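You operate a simulated robot arm through the tools that you are given. There is no shell and no other tool. Be economical: measure what you need, move in short steps, check, and stop when the job is done.

You run a simulated robot arm. Do the job below in one go: nothing can be reset, and whatever is moved stays where it is left.

TASK
Press the small blue die into the grey holder.
Fine: the slide plate ends pulled out.

It is judged by the outcome, as a careful person would: the job done as asked, and still so three seconds after it is handed in. It fails if anything else is knocked over, pushed out of place, dropped, spilled or broken.

THE ROBOT
A 7-joint arm with a two-finger parallel gripper, fixed in place. Base frame: the origin is at the foot of the arm, x ahead of it, y to its left, z up; the work surface is at about z = 0.86. Units: m, degrees, N and s.
With the tool pointing down near the work surface it reaches from about 0.24 to 0.68 m from the base axis. Its first joint turns from -66.0 to 66.0 degrees. Payload 2.4 kg.
The TCP is the grasp point between the finger pads, 0.03 m short of the fingertips. In the tool frame z runs along the fingers and y along their closing line. The gripper opens to 0.094 m. The fingers are 0.028 m wide and 0.01 m thick; the gripper's body (0.05 by 0.096 m) begins 0.055 m behind the TCP.
Orientation is that of the tool frame in the base frame, as a unit quaternion [w, x, y, z]. With the fingers straight down and closing along the base's y, the tool's x points along the base's -x, its y along +y and its z along -z.

THE INTERFACE
- The arm moves only by the tool apply_moves. Its argument "rows" is one flat list of numbers, 7 for each row, row after row: the shift along the tool's x, y, z in m, then the turn, a rotation vector about the tool's x, y, z in degrees, then the finger opening in m, from 0 to 0.094. In form: [x, y, z, wx, wy, wz, claw, x, y, z, wx, wy, wz, claw, ...]. A call has 1 to 10 rows; each row is the pose to reach, as a shift and turn from the pose commanded when the call began, along the tool's axes at that moment. Rows are played at 5 a second. More than 0.05 m and 8.6 degrees between two rows, or a gripper value outside its range, and nothing of the call is played. A pose out of reach is approached as far as the arm can. The call stops where the force on the tool passes 50 N (or 10 N more than at its start, if that is more) or the arm is blocked; 0.2 s more then pass. The fingers move at their own pace (about 0.153 m/s each) and stop on an object; they squeeze with about 45 N. The grip force told is the motor's: it shows also when the fingers shut on nothing. Time passes only in rows, and 0.2 s behind the last, so rows that repeat a pose let the fingers close. The reply holds the time, the measured pose of the TCP, the force on the tool along the base axes, the opening and the grip force, in the units named above and with some noise.
- Cameras (640 x 400 px; columns grow to the right, rows downward): "scene" is fixed at [0.0594, 0.5067, 1.4379]; the picture's right is [-0.40, -0.92, 0.00], its down [-0.57, 0.25, -0.78] and it looks along [0.72, -0.31, -0.62] (base axes); focal length 216 px, centre (320, 200). "wrist" rides on the gripper at [0.076, 0.014, -0.102] in the tool frame; the picture's right is [-0.18, 0.98, 0.00], its down [-0.75, -0.14, -0.64] and it looks along [-0.63, -0.12, 0.77] (tool axes); focal length 243 px, centre (320, 200). There is no depth. A picture from a camera that has moved, and an enlarged one, comes with that camera's place and axes in the base frame and with its lens.
- get_image(camera): a new picture of that camera. No time passes.
- inspect(camera, box): a new picture of the part [left, top, right, bottom] of that camera's present view, enlarged. No time passes.
- close_job(): hands the job in; it is judged then, once.

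Work in short steps. Places have to be worked out from the pictures, the camera data and where the tool is seen: move nearer, look again, correct. Check each grasp and each placing, and mend what went wrong. You have 120 turns and 68 pictures in all, those below and enlarged ones among them. Open the gripper and draw the arm clear of the work before you hand the job in, unless the task says otherwise; then end with one line.

The tools are called after "Emit:" by a JSON object that holds its "op" and its "data". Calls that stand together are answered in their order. apply_moves: Moves the arm, as the interface text tells. Its arguments: {"type":"object","properties":{"rows":{"type":"array"}},"required":["rows"]} The other tools are called the same way: get_image (camera) takes a picture; inspect (camera, box) takes an enlarged picture of a part of a camera's view; close_job () hands the job in.

At the start:

```text
clock: 0.0
ee_pos: [0.3487, 0.2193, 1.3154]
ee_rot: [-0.001, 0.0, 1.0, 0.0]
contact_force: [0.5, -0.3, -0.1]
opening: 0.0943
gripper_force: 0.1
```

scene: 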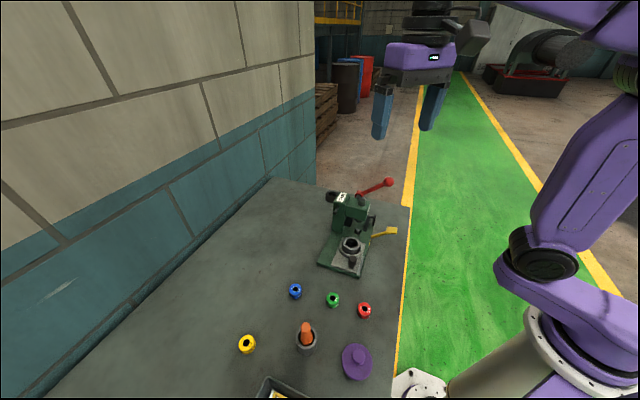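
wrist: 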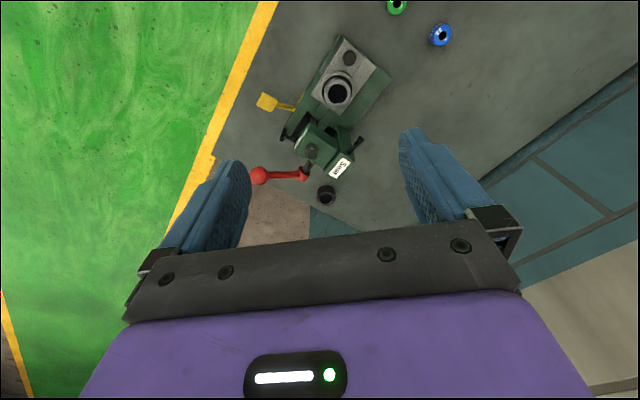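

I'll look closely at the press and the small parts first.

Emit:
{"op": "inspect", "data": {"camera": "scene", "box": [290, 160, 430, 290]}}

Emit:
{"op": "inspect", "data": {"camera": "scene", "box": [220, 270, 400, 400]}}

Emit:
{"op": "inspect", "data": {"camera": "wrist", "box": [230, 0, 470, 220]}}

```text
3.08 times, centred on (360, 225) of scene
camera zoom: at [0.0594, 0.5067, 1.4379], right [-0.4, -0.92, 0.0], down [-0.57, 0.25, -0.78], along [0.72, -0.31, -0.62], focal length 666 px, centre (197, 123)
```

zoom: 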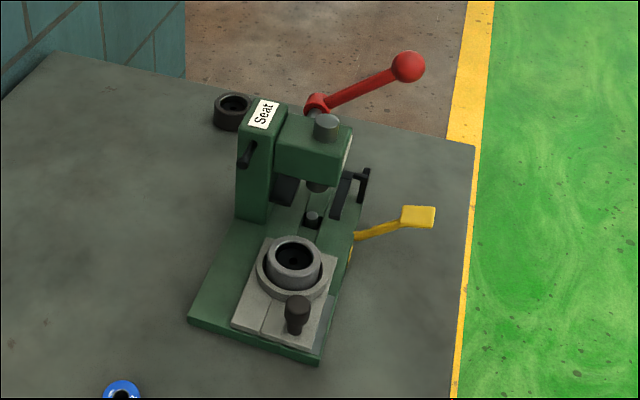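

```text
3.08 times, centred on (310, 335) of scene
camera zoom: at [0.0594, 0.5067, 1.4379], right [-0.4, -0.92, 0.0], down [-0.57, 0.25, -0.78], along [0.72, -0.31, -0.62], focal length 666 px, centre (351, -215)
```

zoom: 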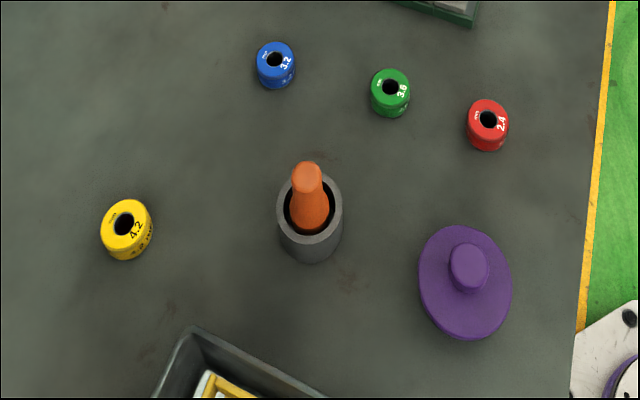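

```text
1.82 times, centred on (350, 110) of wrist
camera zoom: at [0.273, 0.2344, 1.4177], right [0.18, 0.98, 0.0], down [0.75, -0.14, 0.64], along [0.63, -0.12, -0.77], focal length 441 px, centre (266, 364)
```

zoom: 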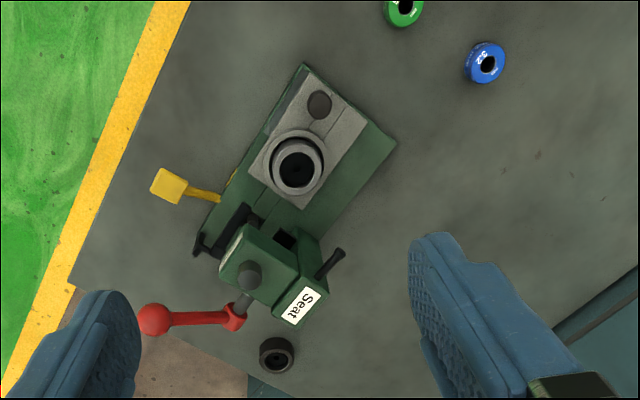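

The blue die is near (0.37, 0.445), the holder near (0.425, 0.24), and the slide knob near (0.37, 0.27). I lower the tool for a closer wrist view.

Emit:
{"op": "apply_moves", "data": {"rows": [0.01, 0, 0.04, 0, 0, 0, 0.094, 0.02, 0, 0.08, 0, 0, 0, 0.094, 0.03, 0, 0.12, 0, 0, 0, 0.094, 0.04, 0, 0.16, 0, 0, 0, 0.094, 0.05, 0, 0.2, 0, 0, 0, 0.094]}}

Emit:
{"op": "get_image", "data": {"camera": "wrist"}}

```text
clock: 1.2
ee_pos: [0.2982, 0.2192, 1.1163]
ee_rot: [0.001, 0.001, 1.0, -0.001]
contact_force: [-0.1, 0.4, 0.3]
opening: 0.0941
gripper_force: 0.0
```

```text
62 pictures are left
camera wrist: at [0.223, 0.2333, 1.218], right [0.18, 0.98, 0.0], down [0.75, -0.14, 0.64], along [0.63, -0.12, -0.77], focal length 243 px, centre (320, 200)
```

wrist: 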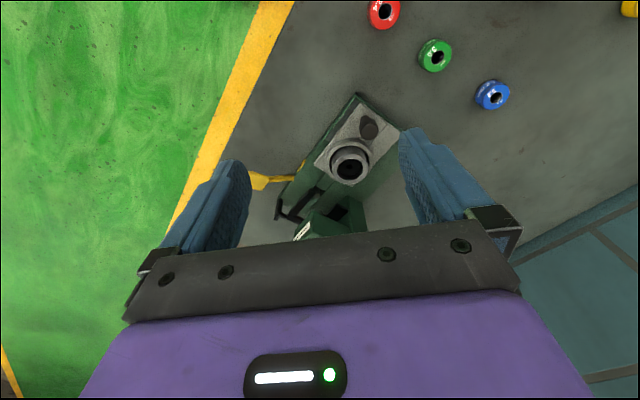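

Emit:
{"op": "inspect", "data": {"camera": "wrist", "box": [240, 80, 410, 240]}}

Emit:
{"op": "inspect", "data": {"camera": "scene", "box": [315, 170, 405, 285]}}

```text
2.50 times, centred on (325, 160) of wrist
camera zoom: at [0.223, 0.2333, 1.218], right [0.18, 0.98, 0.0], down [0.75, -0.14, 0.64], along [0.63, -0.12, -0.77], focal length 606 px, centre (308, 300)
```

zoom: 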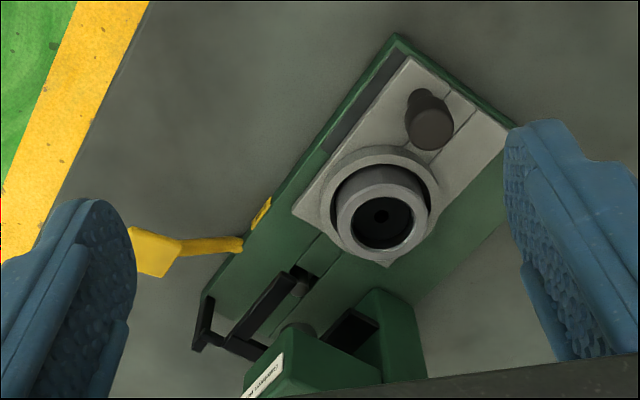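

```text
3.48 times, centred on (360, 228) of scene
camera zoom: at [0.0594, 0.5067, 1.4379], right [-0.4, -0.92, 0.0], down [-0.57, 0.25, -0.78], along [0.72, -0.31, -0.62], focal length 753 px, centre (181, 104)
```

zoom: 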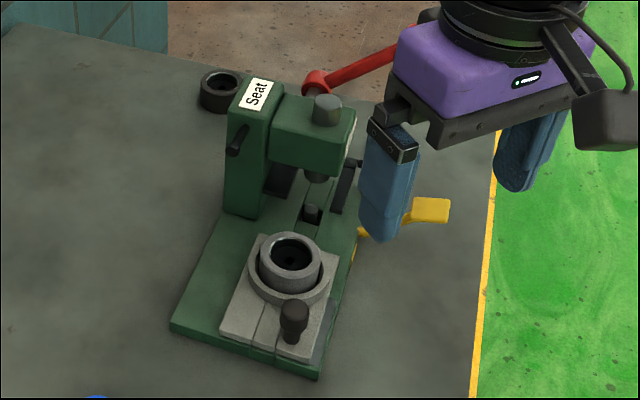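

The press has a ram at about (0.50, 0.175) with a red lever ball near (0.506, 0.073, 1.045). I swing the camera to the robot side of the press to see the yellow lever and the area under the ram.

Emit:
{"op": "apply_moves", "data": {"rows": [0, -0.03, 0, 0, 0, -8, 0.094, 0, -0.06, 0, 0, 0, -16, 0.094, 0, -0.09, 0, 0, 0, -24, 0.094, -0.01, -0.12, 0.01, 0, 0, -32, 0.094, -0.02, -0.15, 0.03, 0, 0, -40, 0.094, -0.02, -0.17, 0.06, 0, 0, -48, 0.094]}}

Emit:
{"op": "get_image", "data": {"camera": "wrist"}}

```text
clock: 2.6
ee_pos: [0.3163, 0.0496, 1.0557]
ee_rot: [0.001, -0.408, 0.913, 0.0]
contact_force: [-0.8, -0.5, -0.3]
opening: 0.0939
gripper_force: 0.0
```

```text
59 pictures are left
camera wrist: at [0.2556, 0.0028, 1.158], right [-0.61, 0.79, 0.0], down [0.61, 0.47, 0.64], along [0.51, 0.39, -0.77], focal length 243 px, centre (320, 200)
```

wrist: 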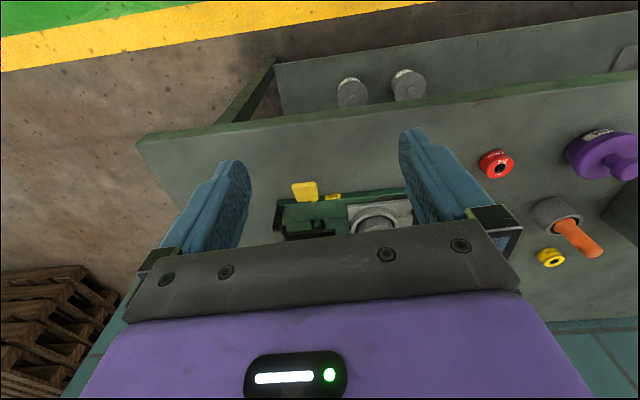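

The gripper hides the press; I tilt the tool so the camera looks more horizontally at it.

Emit:
{"op": "apply_moves", "data": {"rows": [0, 0, 0, 0, -8, 0, 0.094, 0, 0, 0, 0, -16, 0, 0.094, 0, 0, 0, 0, -24, 0, 0.094, 0, 0, 0, 0, -30, 0, 0.094]}}

Emit:
{"op": "get_image", "data": {"camera": "wrist"}}

```text
clock: 3.6
ee_pos: [0.3184, 0.0489, 1.0563]
ee_rot: [0.237, -0.393, 0.882, 0.105]
contact_force: [0.4, 0.1, 0.5]
opening: 0.0941
gripper_force: 0.0
```

```text
58 pictures are left
camera wrist: at [0.23, -0.028, 1.106], right [-0.62, 0.78, 0.09], down [0.33, 0.15, 0.93], along [0.71, 0.61, -0.35], focal length 243 px, centre (320, 200)
```

wrist: 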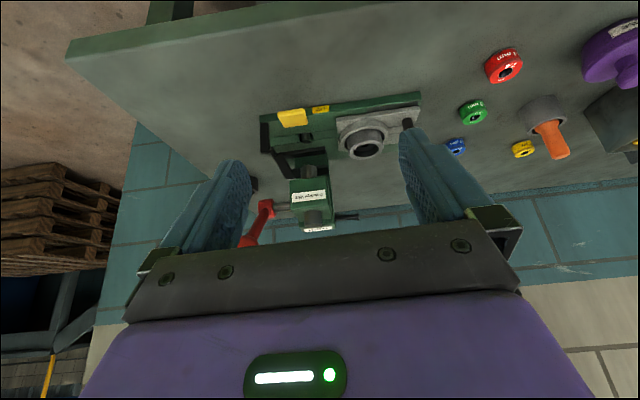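

Good view now (upside down). I enlarge the press.

Emit:
{"op": "inspect", "data": {"camera": "wrist", "box": [235, 85, 425, 245]}}

Emit:
{"op": "inspect", "data": {"camera": "wrist", "box": [255, 95, 345, 165]}}

```text
2.50 times, centred on (330, 165) of wrist
camera zoom: at [0.23, -0.028, 1.106], right [-0.62, 0.78, 0.09], down [0.33, 0.15, 0.93], along [0.71, 0.61, -0.35], focal length 606 px, centre (295, 288)
```

zoom: 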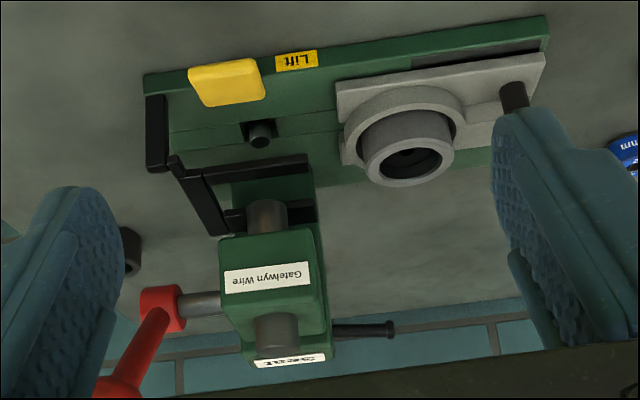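

```text
5.71 times, centred on (300, 130) of wrist
camera zoom: at [0.23, -0.028, 1.106], right [-0.62, 0.78, 0.09], down [0.33, 0.15, 0.93], along [0.71, 0.61, -0.35], focal length 1386 px, centre (434, 600)
```

zoom: 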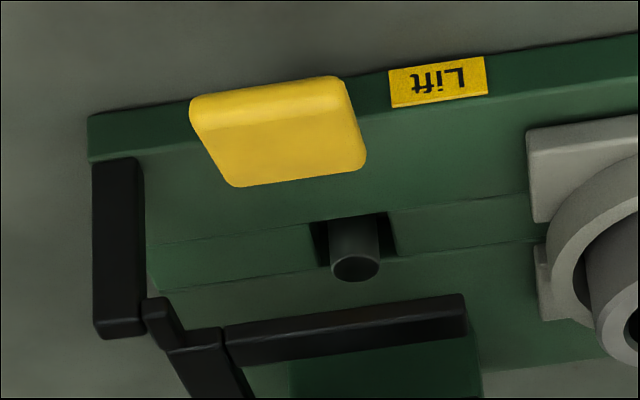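

"Lift" is an ejector paddle I should leave alone; the press is "Seat" with a red lever, and there's a black fork above the plate near the ram. I go upright again and travel over the blue die.

Emit:
{"op": "apply_moves", "data": {"rows": [0, 0, 0, 0, 8, 0, 0.094, 0, 0, 0, 0, 16, 0, 0.094, 0, 0, 0, 0, 24, 0, 0.094, 0, 0, 0, 0, 30, 0, 0.094]}}

Emit:
{"op": "apply_moves", "data": {"rows": [-0.0327, 0.0229, 0, 0, 0, 7.8, 0.094, -0.0654, 0.0457, 0, 0, 0, 15.6, 0.094, -0.0981, 0.0686, 0, 0, 0, 23.4, 0.094, -0.1308, 0.0914, 0, 0, 0, 31.2, 0.094, -0.1635, 0.1143, 0, 0, 0, 39, 0.094, -0.1962, 0.1372, 0, 0, 0, 46.8, 0.094, -0.2289, 0.16, 0, 0, 0, 54.6, 0.094, -0.2616, 0.1829, 0, 0, 0, 62.4, 0.094, -0.2943, 0.2057, 0, 0, 0, 70.2, 0.094, -0.327, 0.2286, 0, 0, 0, 78, 0.094]}}

Emit:
{"op": "get_image", "data": {"camera": "wrist"}}

```text
clock: 4.6
ee_pos: [0.3192, 0.0491, 1.0552]
ee_rot: [0.0, -0.407, 0.913, -0.002]
contact_force: [-1.1, 0.2, 0.2]
opening: 0.094
gripper_force: 0.1
```

```text
clock: 6.8
ee_pos: [0.3691, 0.4469, 1.0544]
ee_rot: [-0.001, 0.26, 0.966, 0.0]
contact_force: [-0.5, -0.4, -0.7]
opening: 0.094
gripper_force: 0.0
```

```text
55 pictures are left
camera wrist: at [0.3099, 0.4983, 1.1561], right [0.65, 0.76, 0.0], down [0.58, -0.5, 0.64], along [0.49, -0.42, -0.77], focal length 243 px, centre (320, 200)
```

wrist: 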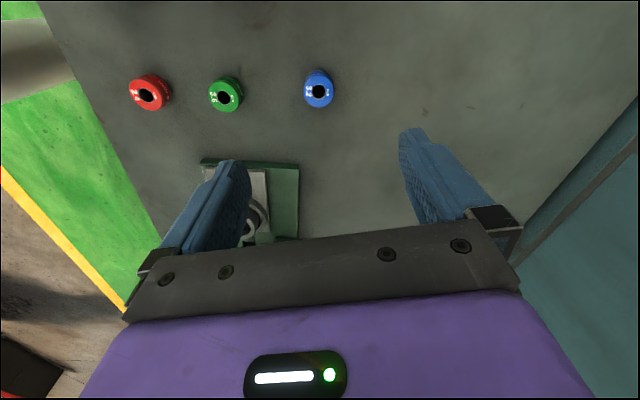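

Emit:
{"op": "inspect", "data": {"camera": "wrist", "box": [270, 50, 370, 130]}}

Emit:
{"op": "inspect", "data": {"camera": "scene", "box": [260, 265, 340, 315]}}

```text
5.00 times, centred on (320, 90) of wrist
camera zoom: at [0.3099, 0.4983, 1.1561], right [0.65, 0.76, 0.0], down [0.58, -0.5, 0.64], along [0.49, -0.42, -0.77], focal length 1213 px, centre (320, 750)
```

zoom: 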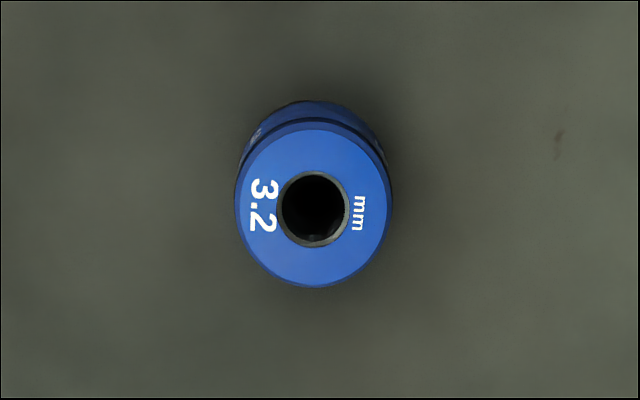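

```text
8.00 times, centred on (300, 290) of scene
camera zoom: at [0.0594, 0.5067, 1.4379], right [-0.4, -0.92, 0.0], down [-0.57, 0.25, -0.78], along [0.72, -0.31, -0.62], focal length 1731 px, centre (480, -520)
```

zoom: 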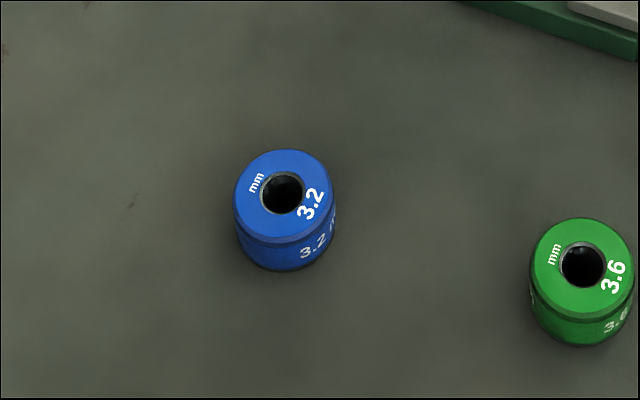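

Triangulation puts the die's top at about (0.368, 0.447, 0.888), with diameter about 33 mm, directly below the TCP. I descend to grip only its upper ~12 mm and close.

Emit:
{"op": "apply_moves", "data": {"rows": [0, 0, 0.04, 0, 0, 0, 0.07, 0, 0, 0.08, 0, 0, 0, 0.07, 0, 0, 0.12, 0, 0, 0, 0.07, 0, 0, 0.1485, 0, 0, 0, 0.07, 0, 0, 0.1485, 0, 0, 0, 0.07]}}

Emit:
{"op": "get_image", "data": {"camera": "wrist"}}

```text
clock: 8.0
ee_pos: [0.3682, 0.4458, 0.9062]
ee_rot: [0.001, 0.258, 0.966, 0.0]
contact_force: [0.5, 0.2, 0.2]
opening: 0.0698
gripper_force: 0.0
```

```text
52 pictures are left
camera wrist: at [0.3097, 0.4967, 1.0091], right [0.65, 0.76, 0.0], down [0.58, -0.5, 0.64], along [0.49, -0.42, -0.77], focal length 243 px, centre (320, 200)
```

wrist: 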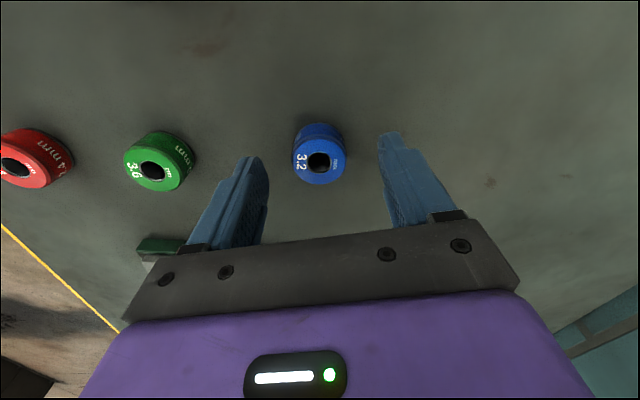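

The die is centred within about 3 mm along tool x; I correct by 2.5 mm and close.

Emit:
{"op": "apply_moves", "data": {"rows": [0.0025, 0.0005, 0, 0, 0, 0, 0.07, 0.0025, 0.0005, 0, 0, 0, 0, 0.02, 0.0025, 0.0005, 0, 0, 0, 0, 0.02, 0.0025, 0.0005, 0, 0, 0, 0, 0.02]}}

Emit:
{"op": "get_image", "data": {"camera": "wrist"}}

```text
clock: 9.0
ee_pos: [0.3656, 0.4461, 0.9067]
ee_rot: [0.0, 0.259, 0.966, 0.0]
contact_force: [0.0, -0.1, 0.8]
opening: 0.0326
gripper_force: 45.2
```

```text
51 pictures are left
camera wrist: at [0.3075, 0.4982, 1.0095], right [0.65, 0.76, 0.0], down [0.58, -0.5, 0.64], along [0.49, -0.42, -0.77], focal length 243 px, centre (320, 200)
```

wrist: 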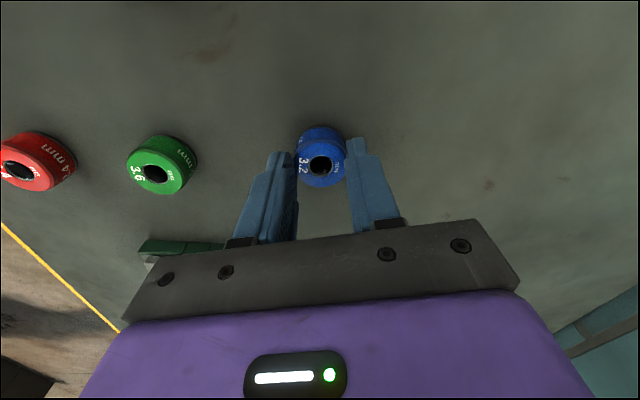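

Grip is firm at 32.6 mm. I lift and move to just behind the holder for a closer measurement.

Emit:
{"op": "apply_moves", "data": {"rows": [0, 0, -0.04, 0, 0, 0, 0.02, 0, 0, -0.08, 0, 0, 0, 0.02, 0, 0, -0.113, 0, 0, 0, 0.02, -0.026, -0.037, -0.113, 0, 0, 0, 0.02, -0.052, -0.075, -0.113, 0, 0, 0, 0.02, -0.078, -0.112, -0.113, 0, 0, 0, 0.02, -0.1035, -0.149, -0.113, 0, 0, 0, 0.02, -0.1035, -0.149, -0.113, 0, 0, 0, 0.02]}}

Emit:
{"op": "get_image", "data": {"camera": "wrist"}}

Emit:
{"op": "inspect", "data": {"camera": "scene", "box": [310, 180, 410, 285]}}

```text
clock: 10.8
ee_pos: [0.3817, 0.2642, 1.021]
ee_rot: [0.0, 0.259, 0.966, 0.001]
contact_force: [0.4, -0.1, -1.5]
opening: 0.0327
gripper_force: 45.1
```

```text
50 pictures are left
camera wrist: at [0.3227, 0.3155, 1.1226], right [0.65, 0.76, 0.0], down [0.58, -0.5, 0.64], along [0.49, -0.42, -0.77], focal length 243 px, centre (320, 200)
```

wrist: 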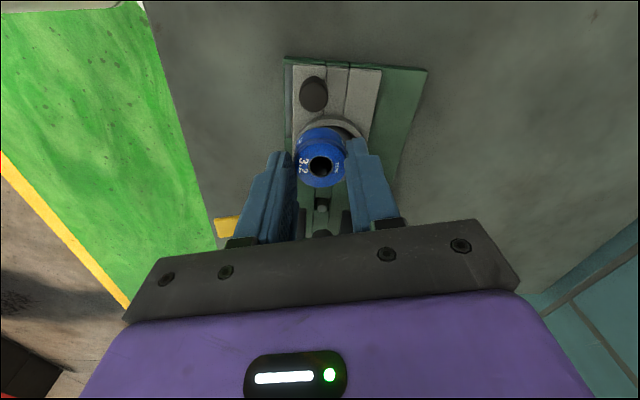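

```text
3.81 times, centred on (360, 232) of scene
camera zoom: at [0.0594, 0.5067, 1.4379], right [-0.4, -0.92, 0.0], down [-0.57, 0.25, -0.78], along [0.72, -0.31, -0.62], focal length 824 px, centre (168, 76)
```

zoom: 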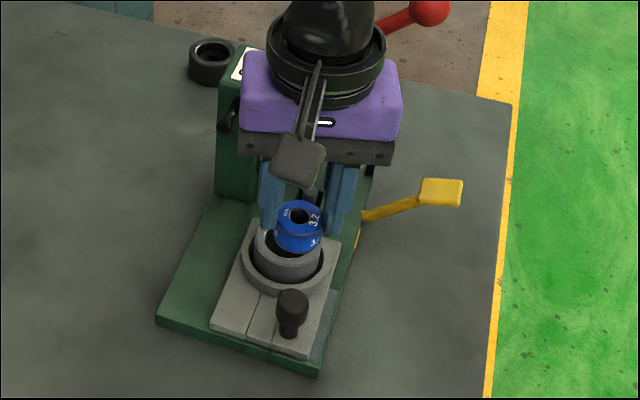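

The press is turned 45°, and all wrist views agree on the holder rim at about (0.423, 0.240, 0.912). I move the die over it, aligning the gripper with the slide, stopping ~20 mm above.

Emit:
{"op": "apply_moves", "data": {"rows": [-0.024, 0, 0, 0, 0, 7.5, 0.02, -0.0479, -0.0003, 0, 0, 0, 15, 0.02, -0.0479, -0.0003, 0.02, 0, 0, 15, 0.02, -0.0479, -0.0003, 0.036, 0, 0, 15, 0.02, -0.0479, -0.0003, 0.036, 0, 0, 15, 0.02]}}

Emit:
{"op": "get_image", "data": {"camera": "wrist"}}

Emit:
{"op": "inspect", "data": {"camera": "scene", "box": [320, 220, 380, 265]}}

```text
clock: 12.0
ee_pos: [0.4216, 0.2413, 0.9848]
ee_rot: [-0.001, 0.383, 0.924, 0.0]
contact_force: [0.3, 0.7, -1.9]
opening: 0.0326
gripper_force: 45.2
```

```text
48 pictures are left
camera wrist: at [0.3785, 0.3058, 1.087], right [0.83, 0.56, 0.0], down [0.43, -0.63, 0.64], along [0.36, -0.53, -0.77], focal length 243 px, centre (320, 200)
```

wrist: 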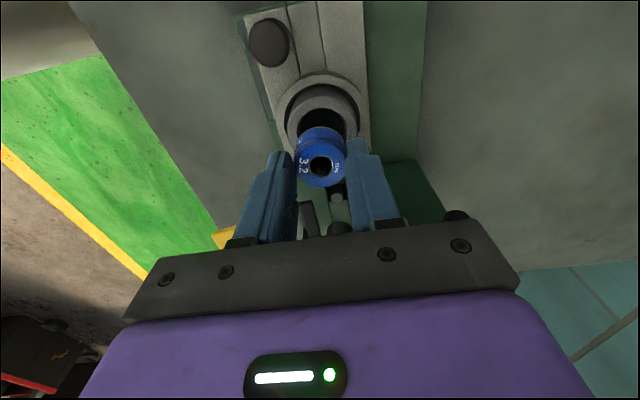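

```text
8.89 times, centred on (350, 242) of scene
camera zoom: at [0.0594, 0.5067, 1.4379], right [-0.4, -0.92, 0.0], down [-0.57, 0.25, -0.78], along [0.72, -0.31, -0.62], focal length 1923 px, centre (53, -178)
```

zoom: 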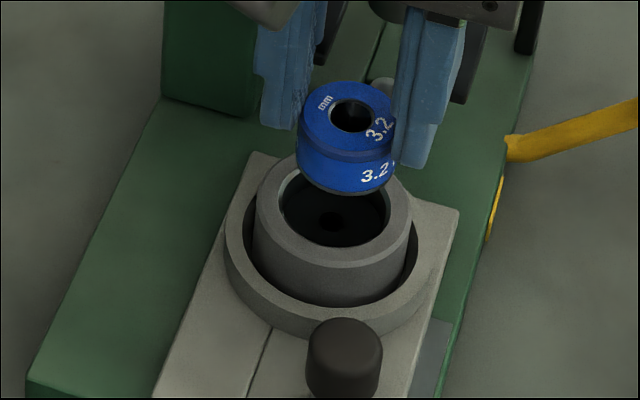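

Emit:
{"op": "inspect", "data": {"camera": "wrist", "box": [270, 60, 390, 200]}}

```text
2.86 times, centred on (330, 130) of wrist
camera zoom: at [0.3785, 0.3058, 1.087], right [0.83, 0.56, 0.0], down [0.43, -0.63, 0.64], along [0.36, -0.53, -0.77], focal length 693 px, centre (291, 400)
```

zoom: 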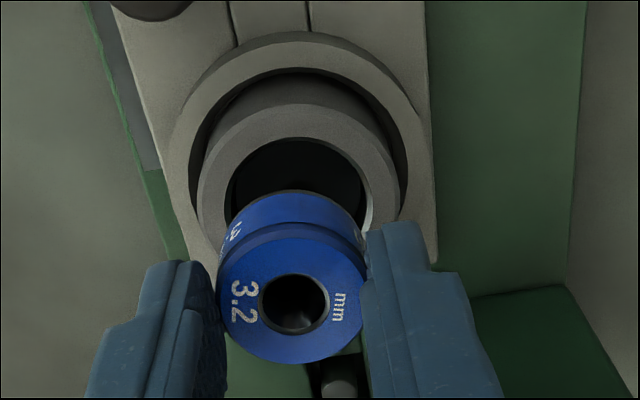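

The die needs roughly 2–3 mm toward the press and 1.5 mm sideways; I apply that, descend 14 mm and look again.

Emit:
{"op": "apply_moves", "data": {"rows": [-0.0027, 0.0017, 0.007, 0, 0, 0, 0.02, -0.0027, 0.0017, 0.016, 0, 0, 0, 0.02, -0.0027, 0.0017, 0.016, 0, 0, 0, 0.02]}}

Emit:
{"op": "inspect", "data": {"camera": "wrist", "box": [270, 60, 390, 200]}}

Emit:
{"op": "inspect", "data": {"camera": "scene", "box": [320, 220, 380, 265]}}

```text
clock: 12.8
ee_pos: [0.4249, 0.2404, 0.9679]
ee_rot: [0.0, 0.382, 0.924, 0.0]
contact_force: [-0.4, -0.2, -2.0]
opening: 0.0325
gripper_force: 45.2
```

```text
2.86 times, centred on (330, 130) of wrist
camera zoom: at [0.3821, 0.3051, 1.0709], right [0.83, 0.56, 0.0], down [0.43, -0.63, 0.64], along [0.36, -0.53, -0.77], focal length 693 px, centre (291, 400)
```

zoom: 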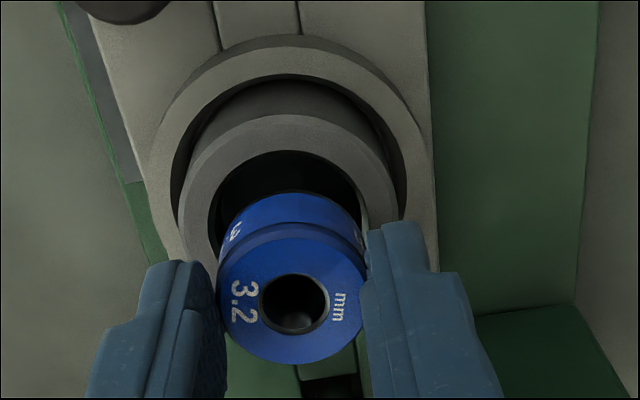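

```text
8.89 times, centred on (350, 242) of scene
camera zoom: at [0.0594, 0.5067, 1.4379], right [-0.4, -0.92, 0.0], down [-0.57, 0.25, -0.78], along [0.72, -0.31, -0.62], focal length 1923 px, centre (53, -178)
```

zoom: 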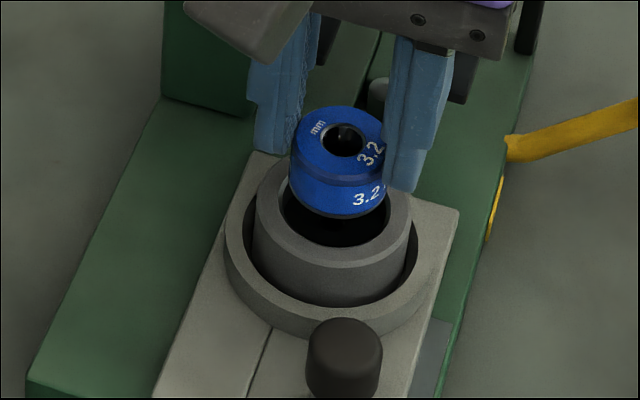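

Alignment is within ~1 mm and the bore mouth (~39 mm) is wider than the die. I trim slightly and lower in small steps watching the force.

Emit:
{"op": "apply_moves", "data": {"rows": [-0.0014, -0.0005, 0.004, 0, 0, 0, 0.02, -0.0014, -0.0005, 0.008, 0, 0, 0, 0.02, -0.0014, -0.0005, 0.012, 0, 0, 0, 0.02, -0.0014, -0.0005, 0.012, 0, 0, 0, 0.02]}}

Emit:
{"op": "inspect", "data": {"camera": "scene", "box": [320, 220, 380, 265]}}

Emit:
{"op": "inspect", "data": {"camera": "wrist", "box": [270, 60, 390, 200]}}

```text
clock: 13.8
ee_pos: [0.4247, 0.24, 0.958]
ee_rot: [0.001, 0.383, 0.924, 0.0]
contact_force: [-7.3, -7.3, 36.7]
opening: 0.0328
gripper_force: 45.5
```

```text
8.89 times, centred on (350, 242) of scene
camera zoom: at [0.0587, 0.5063, 1.4381], right [-0.4, -0.92, 0.0], down [-0.57, 0.25, -0.78], along [0.72, -0.31, -0.62], focal length 1923 px, centre (53, -178)
```

zoom: 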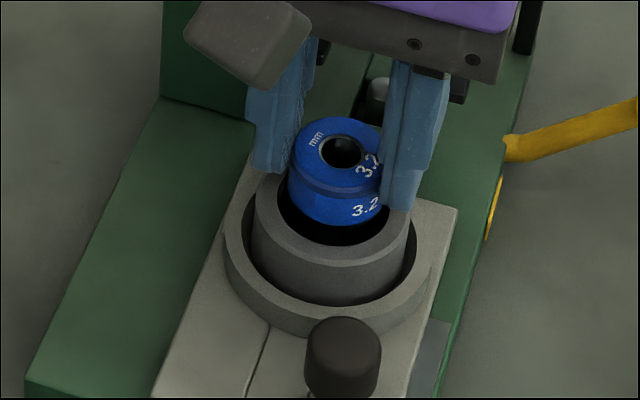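

```text
2.86 times, centred on (330, 130) of wrist
camera zoom: at [0.3824, 0.3039, 1.0598], right [0.83, 0.56, 0.0], down [0.43, -0.63, 0.64], along [0.36, -0.53, -0.77], focal length 693 px, centre (291, 400)
```

zoom: 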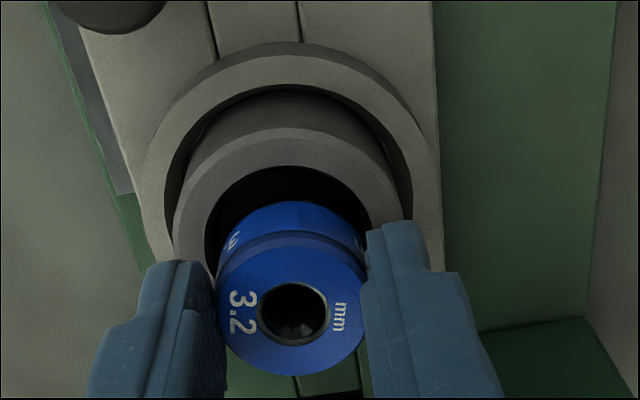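

Contact at 37 N: the gap on the knob side shows the die is ~4 mm too far toward the press and resting on the far rim. I lift 6 mm, shift back and recheck before lowering.

Emit:
{"op": "apply_moves", "data": {"rows": [0, 0, -0.008, 0, 0, 0, 0.02, 0.004, -0.001, -0.008, 0, 0, 0, 0.02, 0.004, -0.001, -0.008, 0, 0, 0, 0.02]}}

Emit:
{"op": "inspect", "data": {"camera": "scene", "box": [320, 220, 380, 265]}}

Emit:
{"op": "inspect", "data": {"camera": "wrist", "box": [270, 60, 390, 200]}}

```text
clock: 14.6
ee_pos: [0.4218, 0.2426, 0.9639]
ee_rot: [-0.001, 0.383, 0.924, 0.0]
contact_force: [-0.1, 0.8, -1.4]
opening: 0.0325
gripper_force: 44.5
```

```text
8.89 times, centred on (350, 242) of scene
camera zoom: at [0.0594, 0.5067, 1.4379], right [-0.4, -0.92, 0.0], down [-0.57, 0.25, -0.78], along [0.72, -0.31, -0.62], focal length 1923 px, centre (53, -178)
```

zoom: 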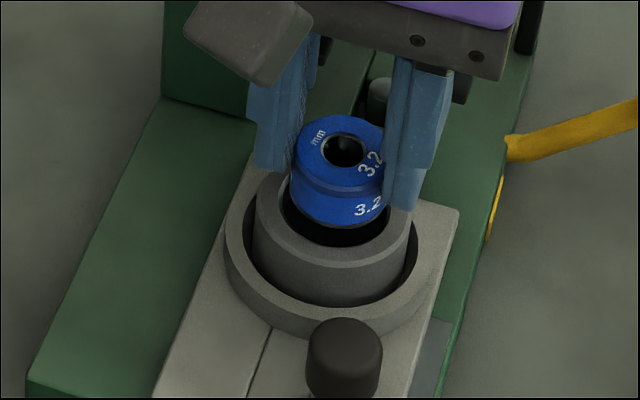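

```text
2.86 times, centred on (330, 130) of wrist
camera zoom: at [0.3791, 0.3065, 1.0655], right [0.83, 0.56, 0.0], down [0.43, -0.63, 0.64], along [0.36, -0.53, -0.77], focal length 693 px, centre (291, 400)
```

zoom: 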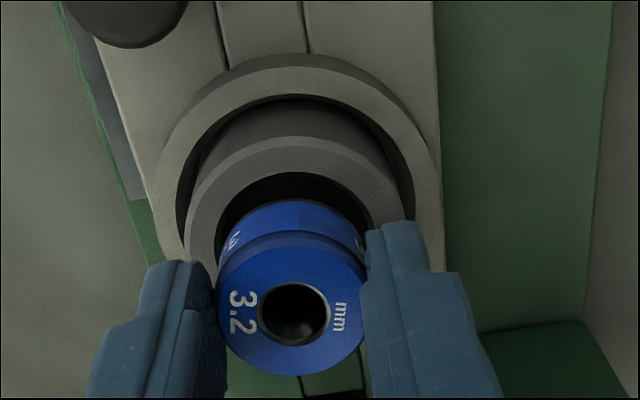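

Gap now matches a centred die; a ~1 mm sideways trim back, then lower.

Emit:
{"op": "apply_moves", "data": {"rows": [0.0002, 0.001, 0.004, 0, 0, 0, 0.02, 0.0002, 0.001, 0.008, 0, 0, 0, 0.02, 0.0002, 0.001, 0.011, 0, 0, 0, 0.02]}}

Emit:
{"op": "inspect", "data": {"camera": "scene", "box": [320, 220, 380, 265]}}

Emit:
{"op": "inspect", "data": {"camera": "wrist", "box": [270, 60, 390, 200]}}

```text
clock: 15.4
ee_pos: [0.4227, 0.2416, 0.9532]
ee_rot: [0.0, 0.383, 0.924, 0.0]
contact_force: [-0.2, -0.1, -1.1]
opening: 0.0328
gripper_force: 44.7
```

```text
8.89 times, centred on (350, 242) of scene
camera zoom: at [0.0594, 0.5067, 1.4379], right [-0.4, -0.92, 0.0], down [-0.57, 0.25, -0.78], along [0.72, -0.31, -0.62], focal length 1923 px, centre (53, -178)
```

zoom: 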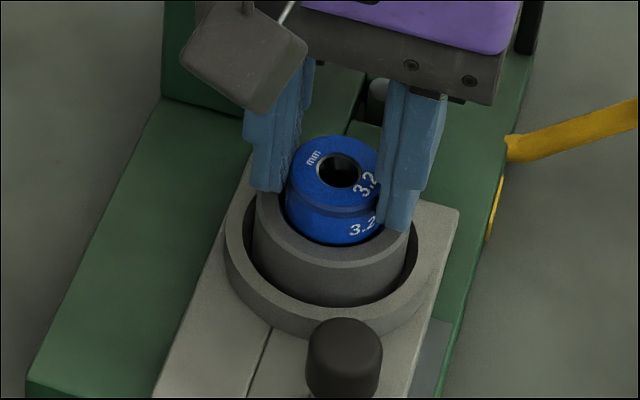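

```text
2.86 times, centred on (330, 130) of wrist
camera zoom: at [0.3793, 0.307, 1.0551], right [0.83, 0.56, 0.0], down [0.43, -0.63, 0.64], along [0.36, -0.53, -0.77], focal length 693 px, centre (291, 400)
```

zoom: 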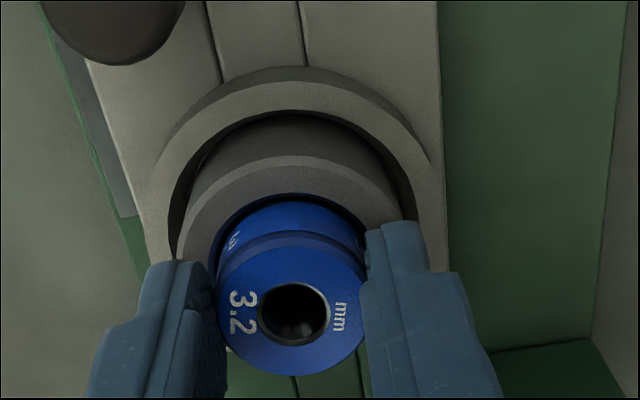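

No contact and the die's edge is nested inside the bore. I continue down 8 mm.

Emit:
{"op": "apply_moves", "data": {"rows": [0, 0, 0.003, 0, 0, 0, 0.02, 0, 0, 0.006, 0, 0, 0, 0.02, 0, 0, 0.0085, 0, 0, 0, 0.02]}}

Emit:
{"op": "inspect", "data": {"camera": "scene", "box": [320, 220, 380, 265]}}

```text
clock: 16.2
ee_pos: [0.4227, 0.2434, 0.9461]
ee_rot: [0.001, 0.383, 0.924, 0.001]
contact_force: [-5.5, -4.3, 23.6]
opening: 0.0326
gripper_force: 45.3
```

```text
8.89 times, centred on (350, 242) of scene
camera zoom: at [0.0589, 0.5064, 1.438], right [-0.4, -0.92, 0.0], down [-0.57, 0.25, -0.78], along [0.72, -0.31, -0.62], focal length 1923 px, centre (53, -178)
```

zoom: 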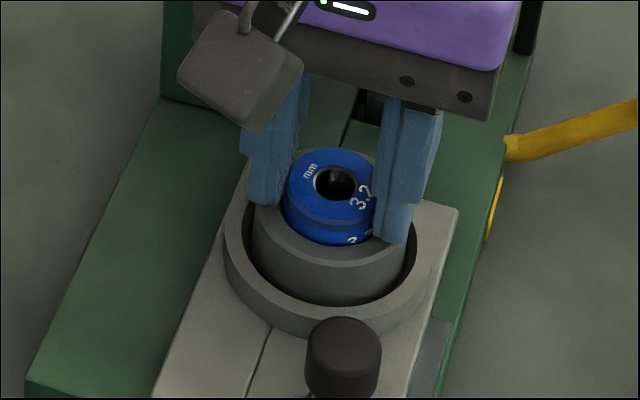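

Contact at 24 N with the die well inside the bore mouth. I ease up 1.5 mm, open the fingers a little and rise.

Emit:
{"op": "apply_moves", "data": {"rows": [0, 0, -0.0015, 0, 0, 0, 0.02, 0, 0, -0.0015, 0, 0, 0, 0.045, 0, 0, -0.0015, 0, 0, 0, 0.055, 0, 0, -0.02, 0, 0, 0, 0.06, 0, 0, -0.05, 0, 0, 0, 0.06, 0.03, 0, -0.08, 0, 0, 0, 0.06]}}

Emit:
{"op": "inspect", "data": {"camera": "scene", "box": [320, 220, 380, 265]}}

Emit:
{"op": "get_image", "data": {"camera": "wrist"}}

```text
clock: 17.6
ee_pos: [0.4012, 0.2665, 1.0237]
ee_rot: [0.0, 0.382, 0.924, 0.001]
contact_force: [0.9, 0.6, -0.6]
opening: 0.0599
gripper_force: 0.1
```

```text
8.89 times, centred on (350, 242) of scene
camera zoom: at [0.0594, 0.5067, 1.4379], right [-0.4, -0.92, 0.0], down [-0.57, 0.25, -0.78], along [0.72, -0.31, -0.62], focal length 1923 px, centre (53, -178)
```

zoom: 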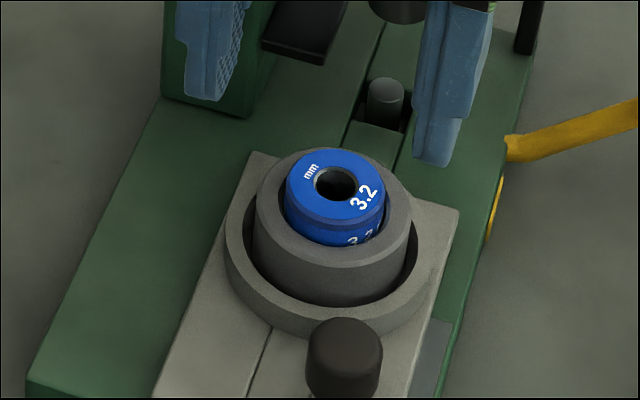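

```text
35 pictures are left
camera wrist: at [0.3584, 0.3313, 1.1263], right [0.83, 0.56, 0.0], down [0.43, -0.63, 0.64], along [0.36, -0.53, -0.77], focal length 243 px, centre (320, 200)
```

wrist: 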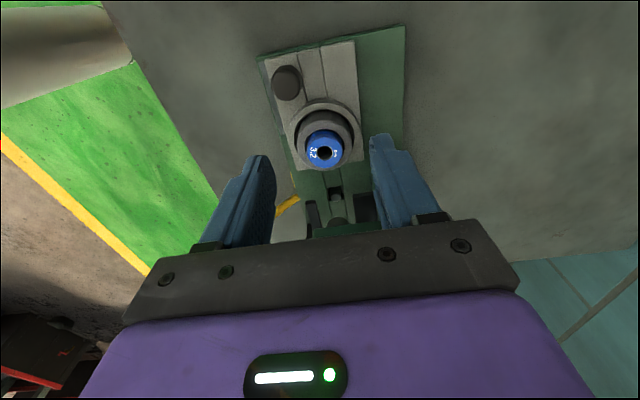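

Emit:
{"op": "inspect", "data": {"camera": "wrist", "box": [280, 85, 370, 185]}}

```text
4.00 times, centred on (325, 135) of wrist
camera zoom: at [0.3584, 0.3313, 1.1263], right [0.83, 0.56, 0.0], down [0.43, -0.63, 0.64], along [0.36, -0.53, -0.77], focal length 970 px, centre (300, 460)
```

zoom: 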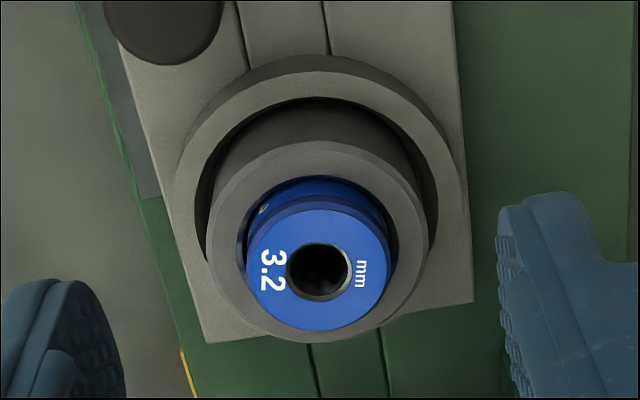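

The die stands upright in the bore, ready for pressing. Next I go above the slide knob near (0.369, 0.267) and check before gripping it.

Emit:
{"op": "apply_moves", "data": {"rows": [0.0115, -0.011, 0, 0, 0, 0, 0.06, 0.023, -0.0223, 0, 0, 0, 0, 0.06, 0.023, -0.0223, 0.03, 0, 0, 0, 0.06, 0.023, -0.0223, 0.058, 0, 0, 0, 0.06, 0.023, -0.0223, 0.058, 0, 0, 0, 0.06]}}

Emit:
{"op": "get_image", "data": {"camera": "wrist"}}

Emit:
{"op": "inspect", "data": {"camera": "scene", "box": [310, 200, 400, 290]}}

```text
clock: 18.8
ee_pos: [0.3684, 0.2657, 0.9661]
ee_rot: [0.0, 0.383, 0.924, 0.0]
contact_force: [-0.2, -0.1, 0.1]
opening: 0.06
gripper_force: 0.0
```

```text
33 pictures are left
camera wrist: at [0.3261, 0.3307, 1.069], right [0.83, 0.56, 0.0], down [0.43, -0.63, 0.64], along [0.36, -0.53, -0.77], focal length 243 px, centre (320, 200)
```

wrist: 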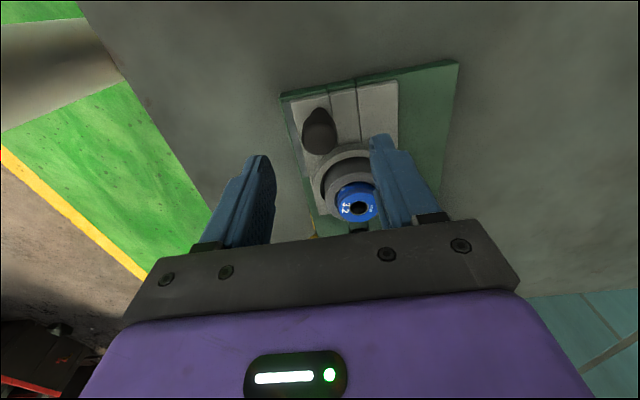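

```text
4.44 times, centred on (355, 245) of scene
camera zoom: at [0.0594, 0.5067, 1.4379], right [-0.4, -0.92, 0.0], down [-0.57, 0.25, -0.78], along [0.72, -0.31, -0.62], focal length 962 px, centre (164, 0)
```

zoom: 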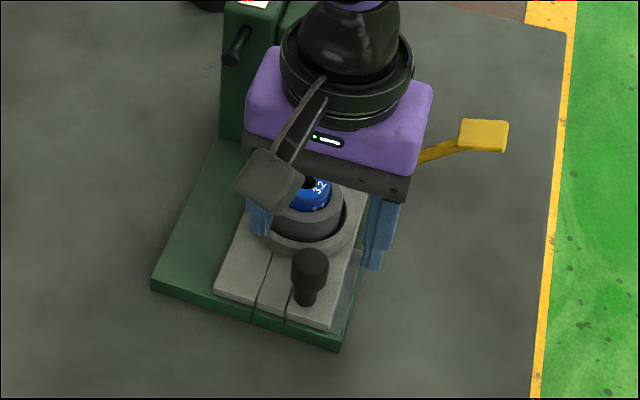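

Knob is about 4.5 mm nearer the camera than the TCP. I correct, narrow to 45 mm and lower around it.

Emit:
{"op": "apply_moves", "data": {"rows": [0.0042, 0.001, 0, 0, 0, 0, 0.045, 0.0042, 0.001, 0.02, 0, 0, 0, 0.045, 0.0042, 0.001, 0.041, 0, 0, 0, 0.045, 0.0042, 0.001, 0.041, 0, 0, 0, 0.045]}}

Emit:
{"op": "get_image", "data": {"camera": "wrist"}}

```text
clock: 19.8
ee_pos: [0.3668, 0.2703, 0.9241]
ee_rot: [-0.001, 0.383, 0.924, 0.0]
contact_force: [-0.9, 0.7, -1.1]
opening: 0.0449
gripper_force: 0.0
```

```text
31 pictures are left
camera wrist: at [0.3238, 0.3346, 1.027], right [0.83, 0.56, 0.0], down [0.43, -0.63, 0.64], along [0.36, -0.53, -0.77], focal length 243 px, centre (320, 200)
```

wrist: 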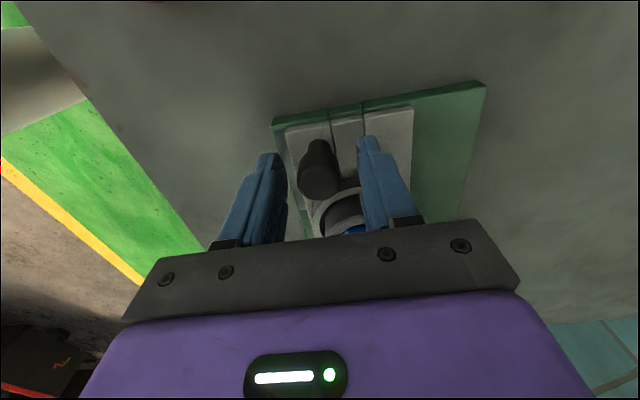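

The knob is between the fingers; closing.

Emit:
{"op": "apply_moves", "data": {"rows": [0, 0, 0, 0, 0, 0, 0.012, 0, 0, 0, 0, 0, 0, 0.012, 0, 0, 0, 0, 0, 0, 0.012]}}

```text
clock: 20.6
ee_pos: [0.3667, 0.2693, 0.9248]
ee_rot: [0.0, 0.383, 0.924, 0.0]
contact_force: [-2.7, -2.8, -5.4]
opening: 0.0235
gripper_force: 45.1
```

Knob gripped (23.5 mm), low side load. I push the slide 30 mm toward the press and check force and picture.

Emit:
{"op": "apply_moves", "data": {"rows": [-0.006, 0, 0, 0, 0, 0, 0.012, -0.012, -0.0002, 0, 0, 0, 0, 0.012, -0.018, -0.0003, 0, 0, 0, 0, 0.012, -0.024, -0.0004, 0, 0, 0, 0, 0.012, -0.03, -0.0006, 0, 0, 0, 0, 0.012]}}

Emit:
{"op": "inspect", "data": {"camera": "scene", "box": [310, 180, 420, 285]}}

```text
clock: 21.8
ee_pos: [0.3888, 0.2478, 0.9254]
ee_rot: [0.0, 0.382, 0.924, 0.0]
contact_force: [5.8, 6.7, -26.6]
opening: 0.0238
gripper_force: 45.1
```

```text
3.81 times, centred on (365, 232) of scene
camera zoom: at [0.0599, 0.5071, 1.4377], right [-0.4, -0.92, 0.0], down [-0.57, 0.25, -0.78], along [0.72, -0.31, -0.63], focal length 824 px, centre (149, 76)
```

zoom: 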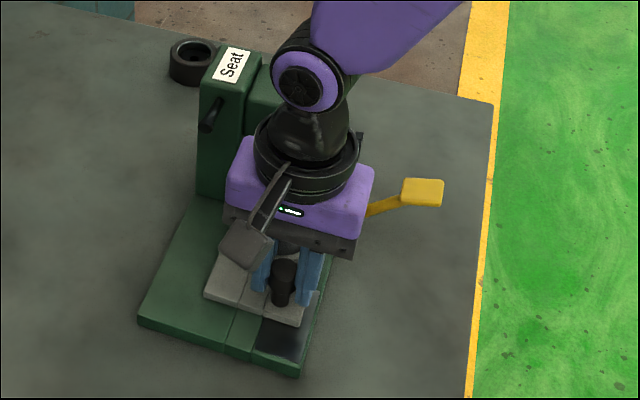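

The slide follows. There's some downward and sideways load building, so I relax those by about 1 mm and push a further 30 mm.

Emit:
{"op": "apply_moves", "data": {"rows": [-0.006, 0.0006, 0.0012, 0, 0, 0, 0.012, -0.012, 0.0007, 0.0012, 0, 0, 0, 0.012, -0.018, 0.0007, 0.0012, 0, 0, 0, 0.012, -0.024, 0.0008, 0.0012, 0, 0, 0, 0.012, -0.03, 0.0008, 0.0012, 0, 0, 0, 0.012]}}

Emit:
{"op": "inspect", "data": {"camera": "scene", "box": [310, 180, 420, 285]}}

```text
clock: 23.0
ee_pos: [0.4101, 0.226, 0.9265]
ee_rot: [0.0, 0.383, 0.924, 0.001]
contact_force: [-4.1, -3.3, 30.8]
opening: 0.0238
gripper_force: 44.8
```

```text
3.81 times, centred on (365, 232) of scene
camera zoom: at [0.0589, 0.5064, 1.438], right [-0.4, -0.92, 0.0], down [-0.57, 0.25, -0.78], along [0.72, -0.31, -0.62], focal length 824 px, centre (149, 76)
```

zoom: 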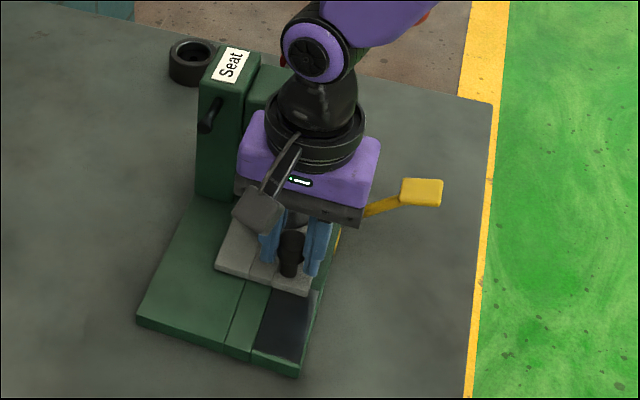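

61 mm moved so far. I halve the vertical correction and continue until the end stop.

Emit:
{"op": "apply_moves", "data": {"rows": [-0.005, -0.0003, -0.0006, 0, 0, 0, 0.012, -0.01, -0.0003, -0.0006, 0, 0, 0, 0.012, -0.015, -0.0003, -0.0006, 0, 0, 0, 0.012]}}

Emit:
{"op": "get_image", "data": {"camera": "wrist"}}

```text
clock: 23.8
ee_pos: [0.4212, 0.2146, 0.9241]
ee_rot: [0.0, 0.383, 0.924, 0.0]
contact_force: [-3.0, -0.9, 27.5]
opening: 0.0237
gripper_force: 45.0
```

```text
28 pictures are left
camera wrist: at [0.3779, 0.2798, 1.0272], right [0.82, 0.57, 0.0], down [0.43, -0.63, 0.64], along [0.36, -0.53, -0.77], focal length 243 px, centre (320, 200)
```

wrist: 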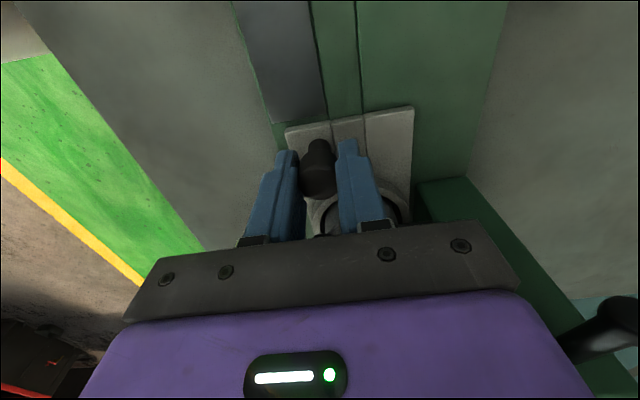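

77 mm in, still free. Continue in small steps.

Emit:
{"op": "apply_moves", "data": {"rows": [-0.003, 0, -0.0008, 0, 0, 0, 0.012, -0.006, 0, -0.0008, 0, 0, 0, 0.012, -0.009, 0, -0.0008, 0, 0, 0, 0.012, -0.012, 0, -0.0008, 0, 0, 0, 0.012]}}

Emit:
{"op": "inspect", "data": {"camera": "scene", "box": [310, 180, 420, 285]}}

```text
clock: 24.7
ee_pos: [0.422, 0.2143, 0.9252]
ee_rot: [-0.003, 0.38, 0.925, 0.0]
contact_force: [-8.4, 5.1, 3.8]
opening: 0.0235
gripper_force: 45.4
stopped in row 4: the force on the tool passed its limit (the readings are from after the stop); the commanded pose is now the measured one
```

```text
3.81 times, centred on (365, 232) of scene
camera zoom: at [0.0591, 0.5068, 1.4378], right [-0.4, -0.92, 0.0], down [-0.57, 0.25, -0.78], along [0.72, -0.31, -0.62], focal length 824 px, centre (149, 76)
```

zoom: 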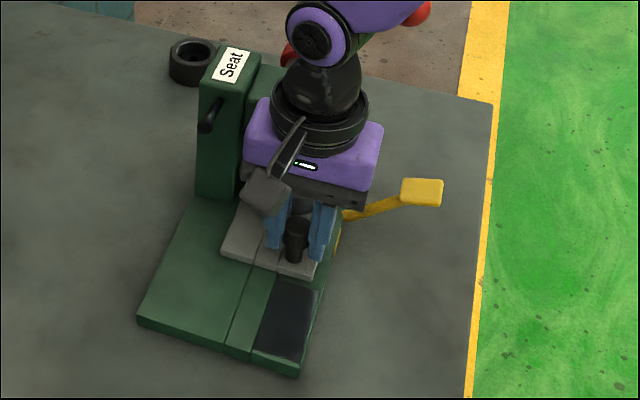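

The slide hit something firm after ~78 mm. I release the knob, back off and look at the alignment under the ram.

Emit:
{"op": "apply_moves", "data": {"rows": [0, 0, 0, 0, 0, 0, 0.045, 0, 0, 0, 0, 0, 0, 0.045, 0, 0, -0.03, 0, 0, 0, 0.045, 0.03, 0, -0.06, 0, 0, 0, 0.045, 0.07, 0, -0.08, 0, 0, 0, 0.045, 0.11, 0, -0.1, 0, 0, 0, 0.045]}}

Emit:
{"op": "inspect", "data": {"camera": "scene", "box": [320, 175, 400, 270]}}

Emit:
{"op": "inspect", "data": {"camera": "wrist", "box": [220, 60, 440, 240]}}

```text
clock: 26.1
ee_pos: [0.3455, 0.2901, 1.0295]
ee_rot: [-0.003, 0.38, 0.925, -0.001]
contact_force: [-0.9, 0.9, 0.2]
opening: 0.0451
gripper_force: 0.0
```

```text
4.21 times, centred on (360, 222) of scene
camera zoom: at [0.0594, 0.5067, 1.4379], right [-0.4, -0.92, 0.0], down [-0.57, 0.25, -0.78], along [0.72, -0.31, -0.62], focal length 911 px, centre (152, 105)
```

zoom: 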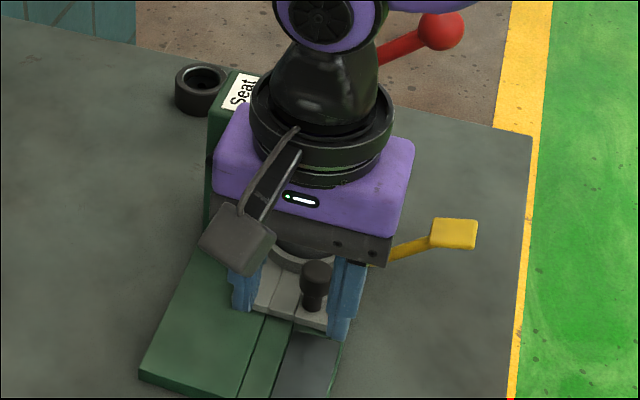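

```text
2.22 times, centred on (330, 150) of wrist
camera zoom: at [0.3019, 0.3552, 1.1311], right [0.82, 0.57, 0.0], down [0.44, -0.63, 0.64], along [0.36, -0.53, -0.77], focal length 539 px, centre (298, 311)
```

zoom: 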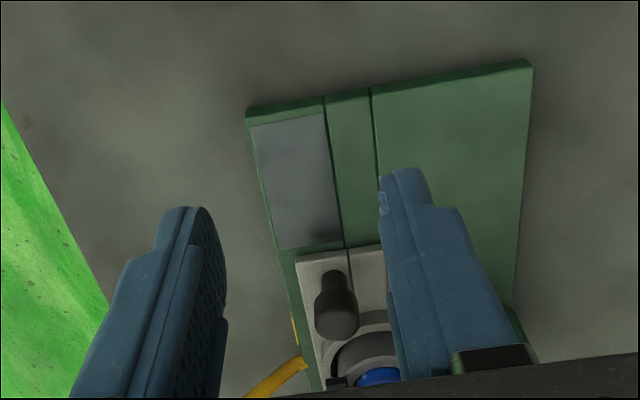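

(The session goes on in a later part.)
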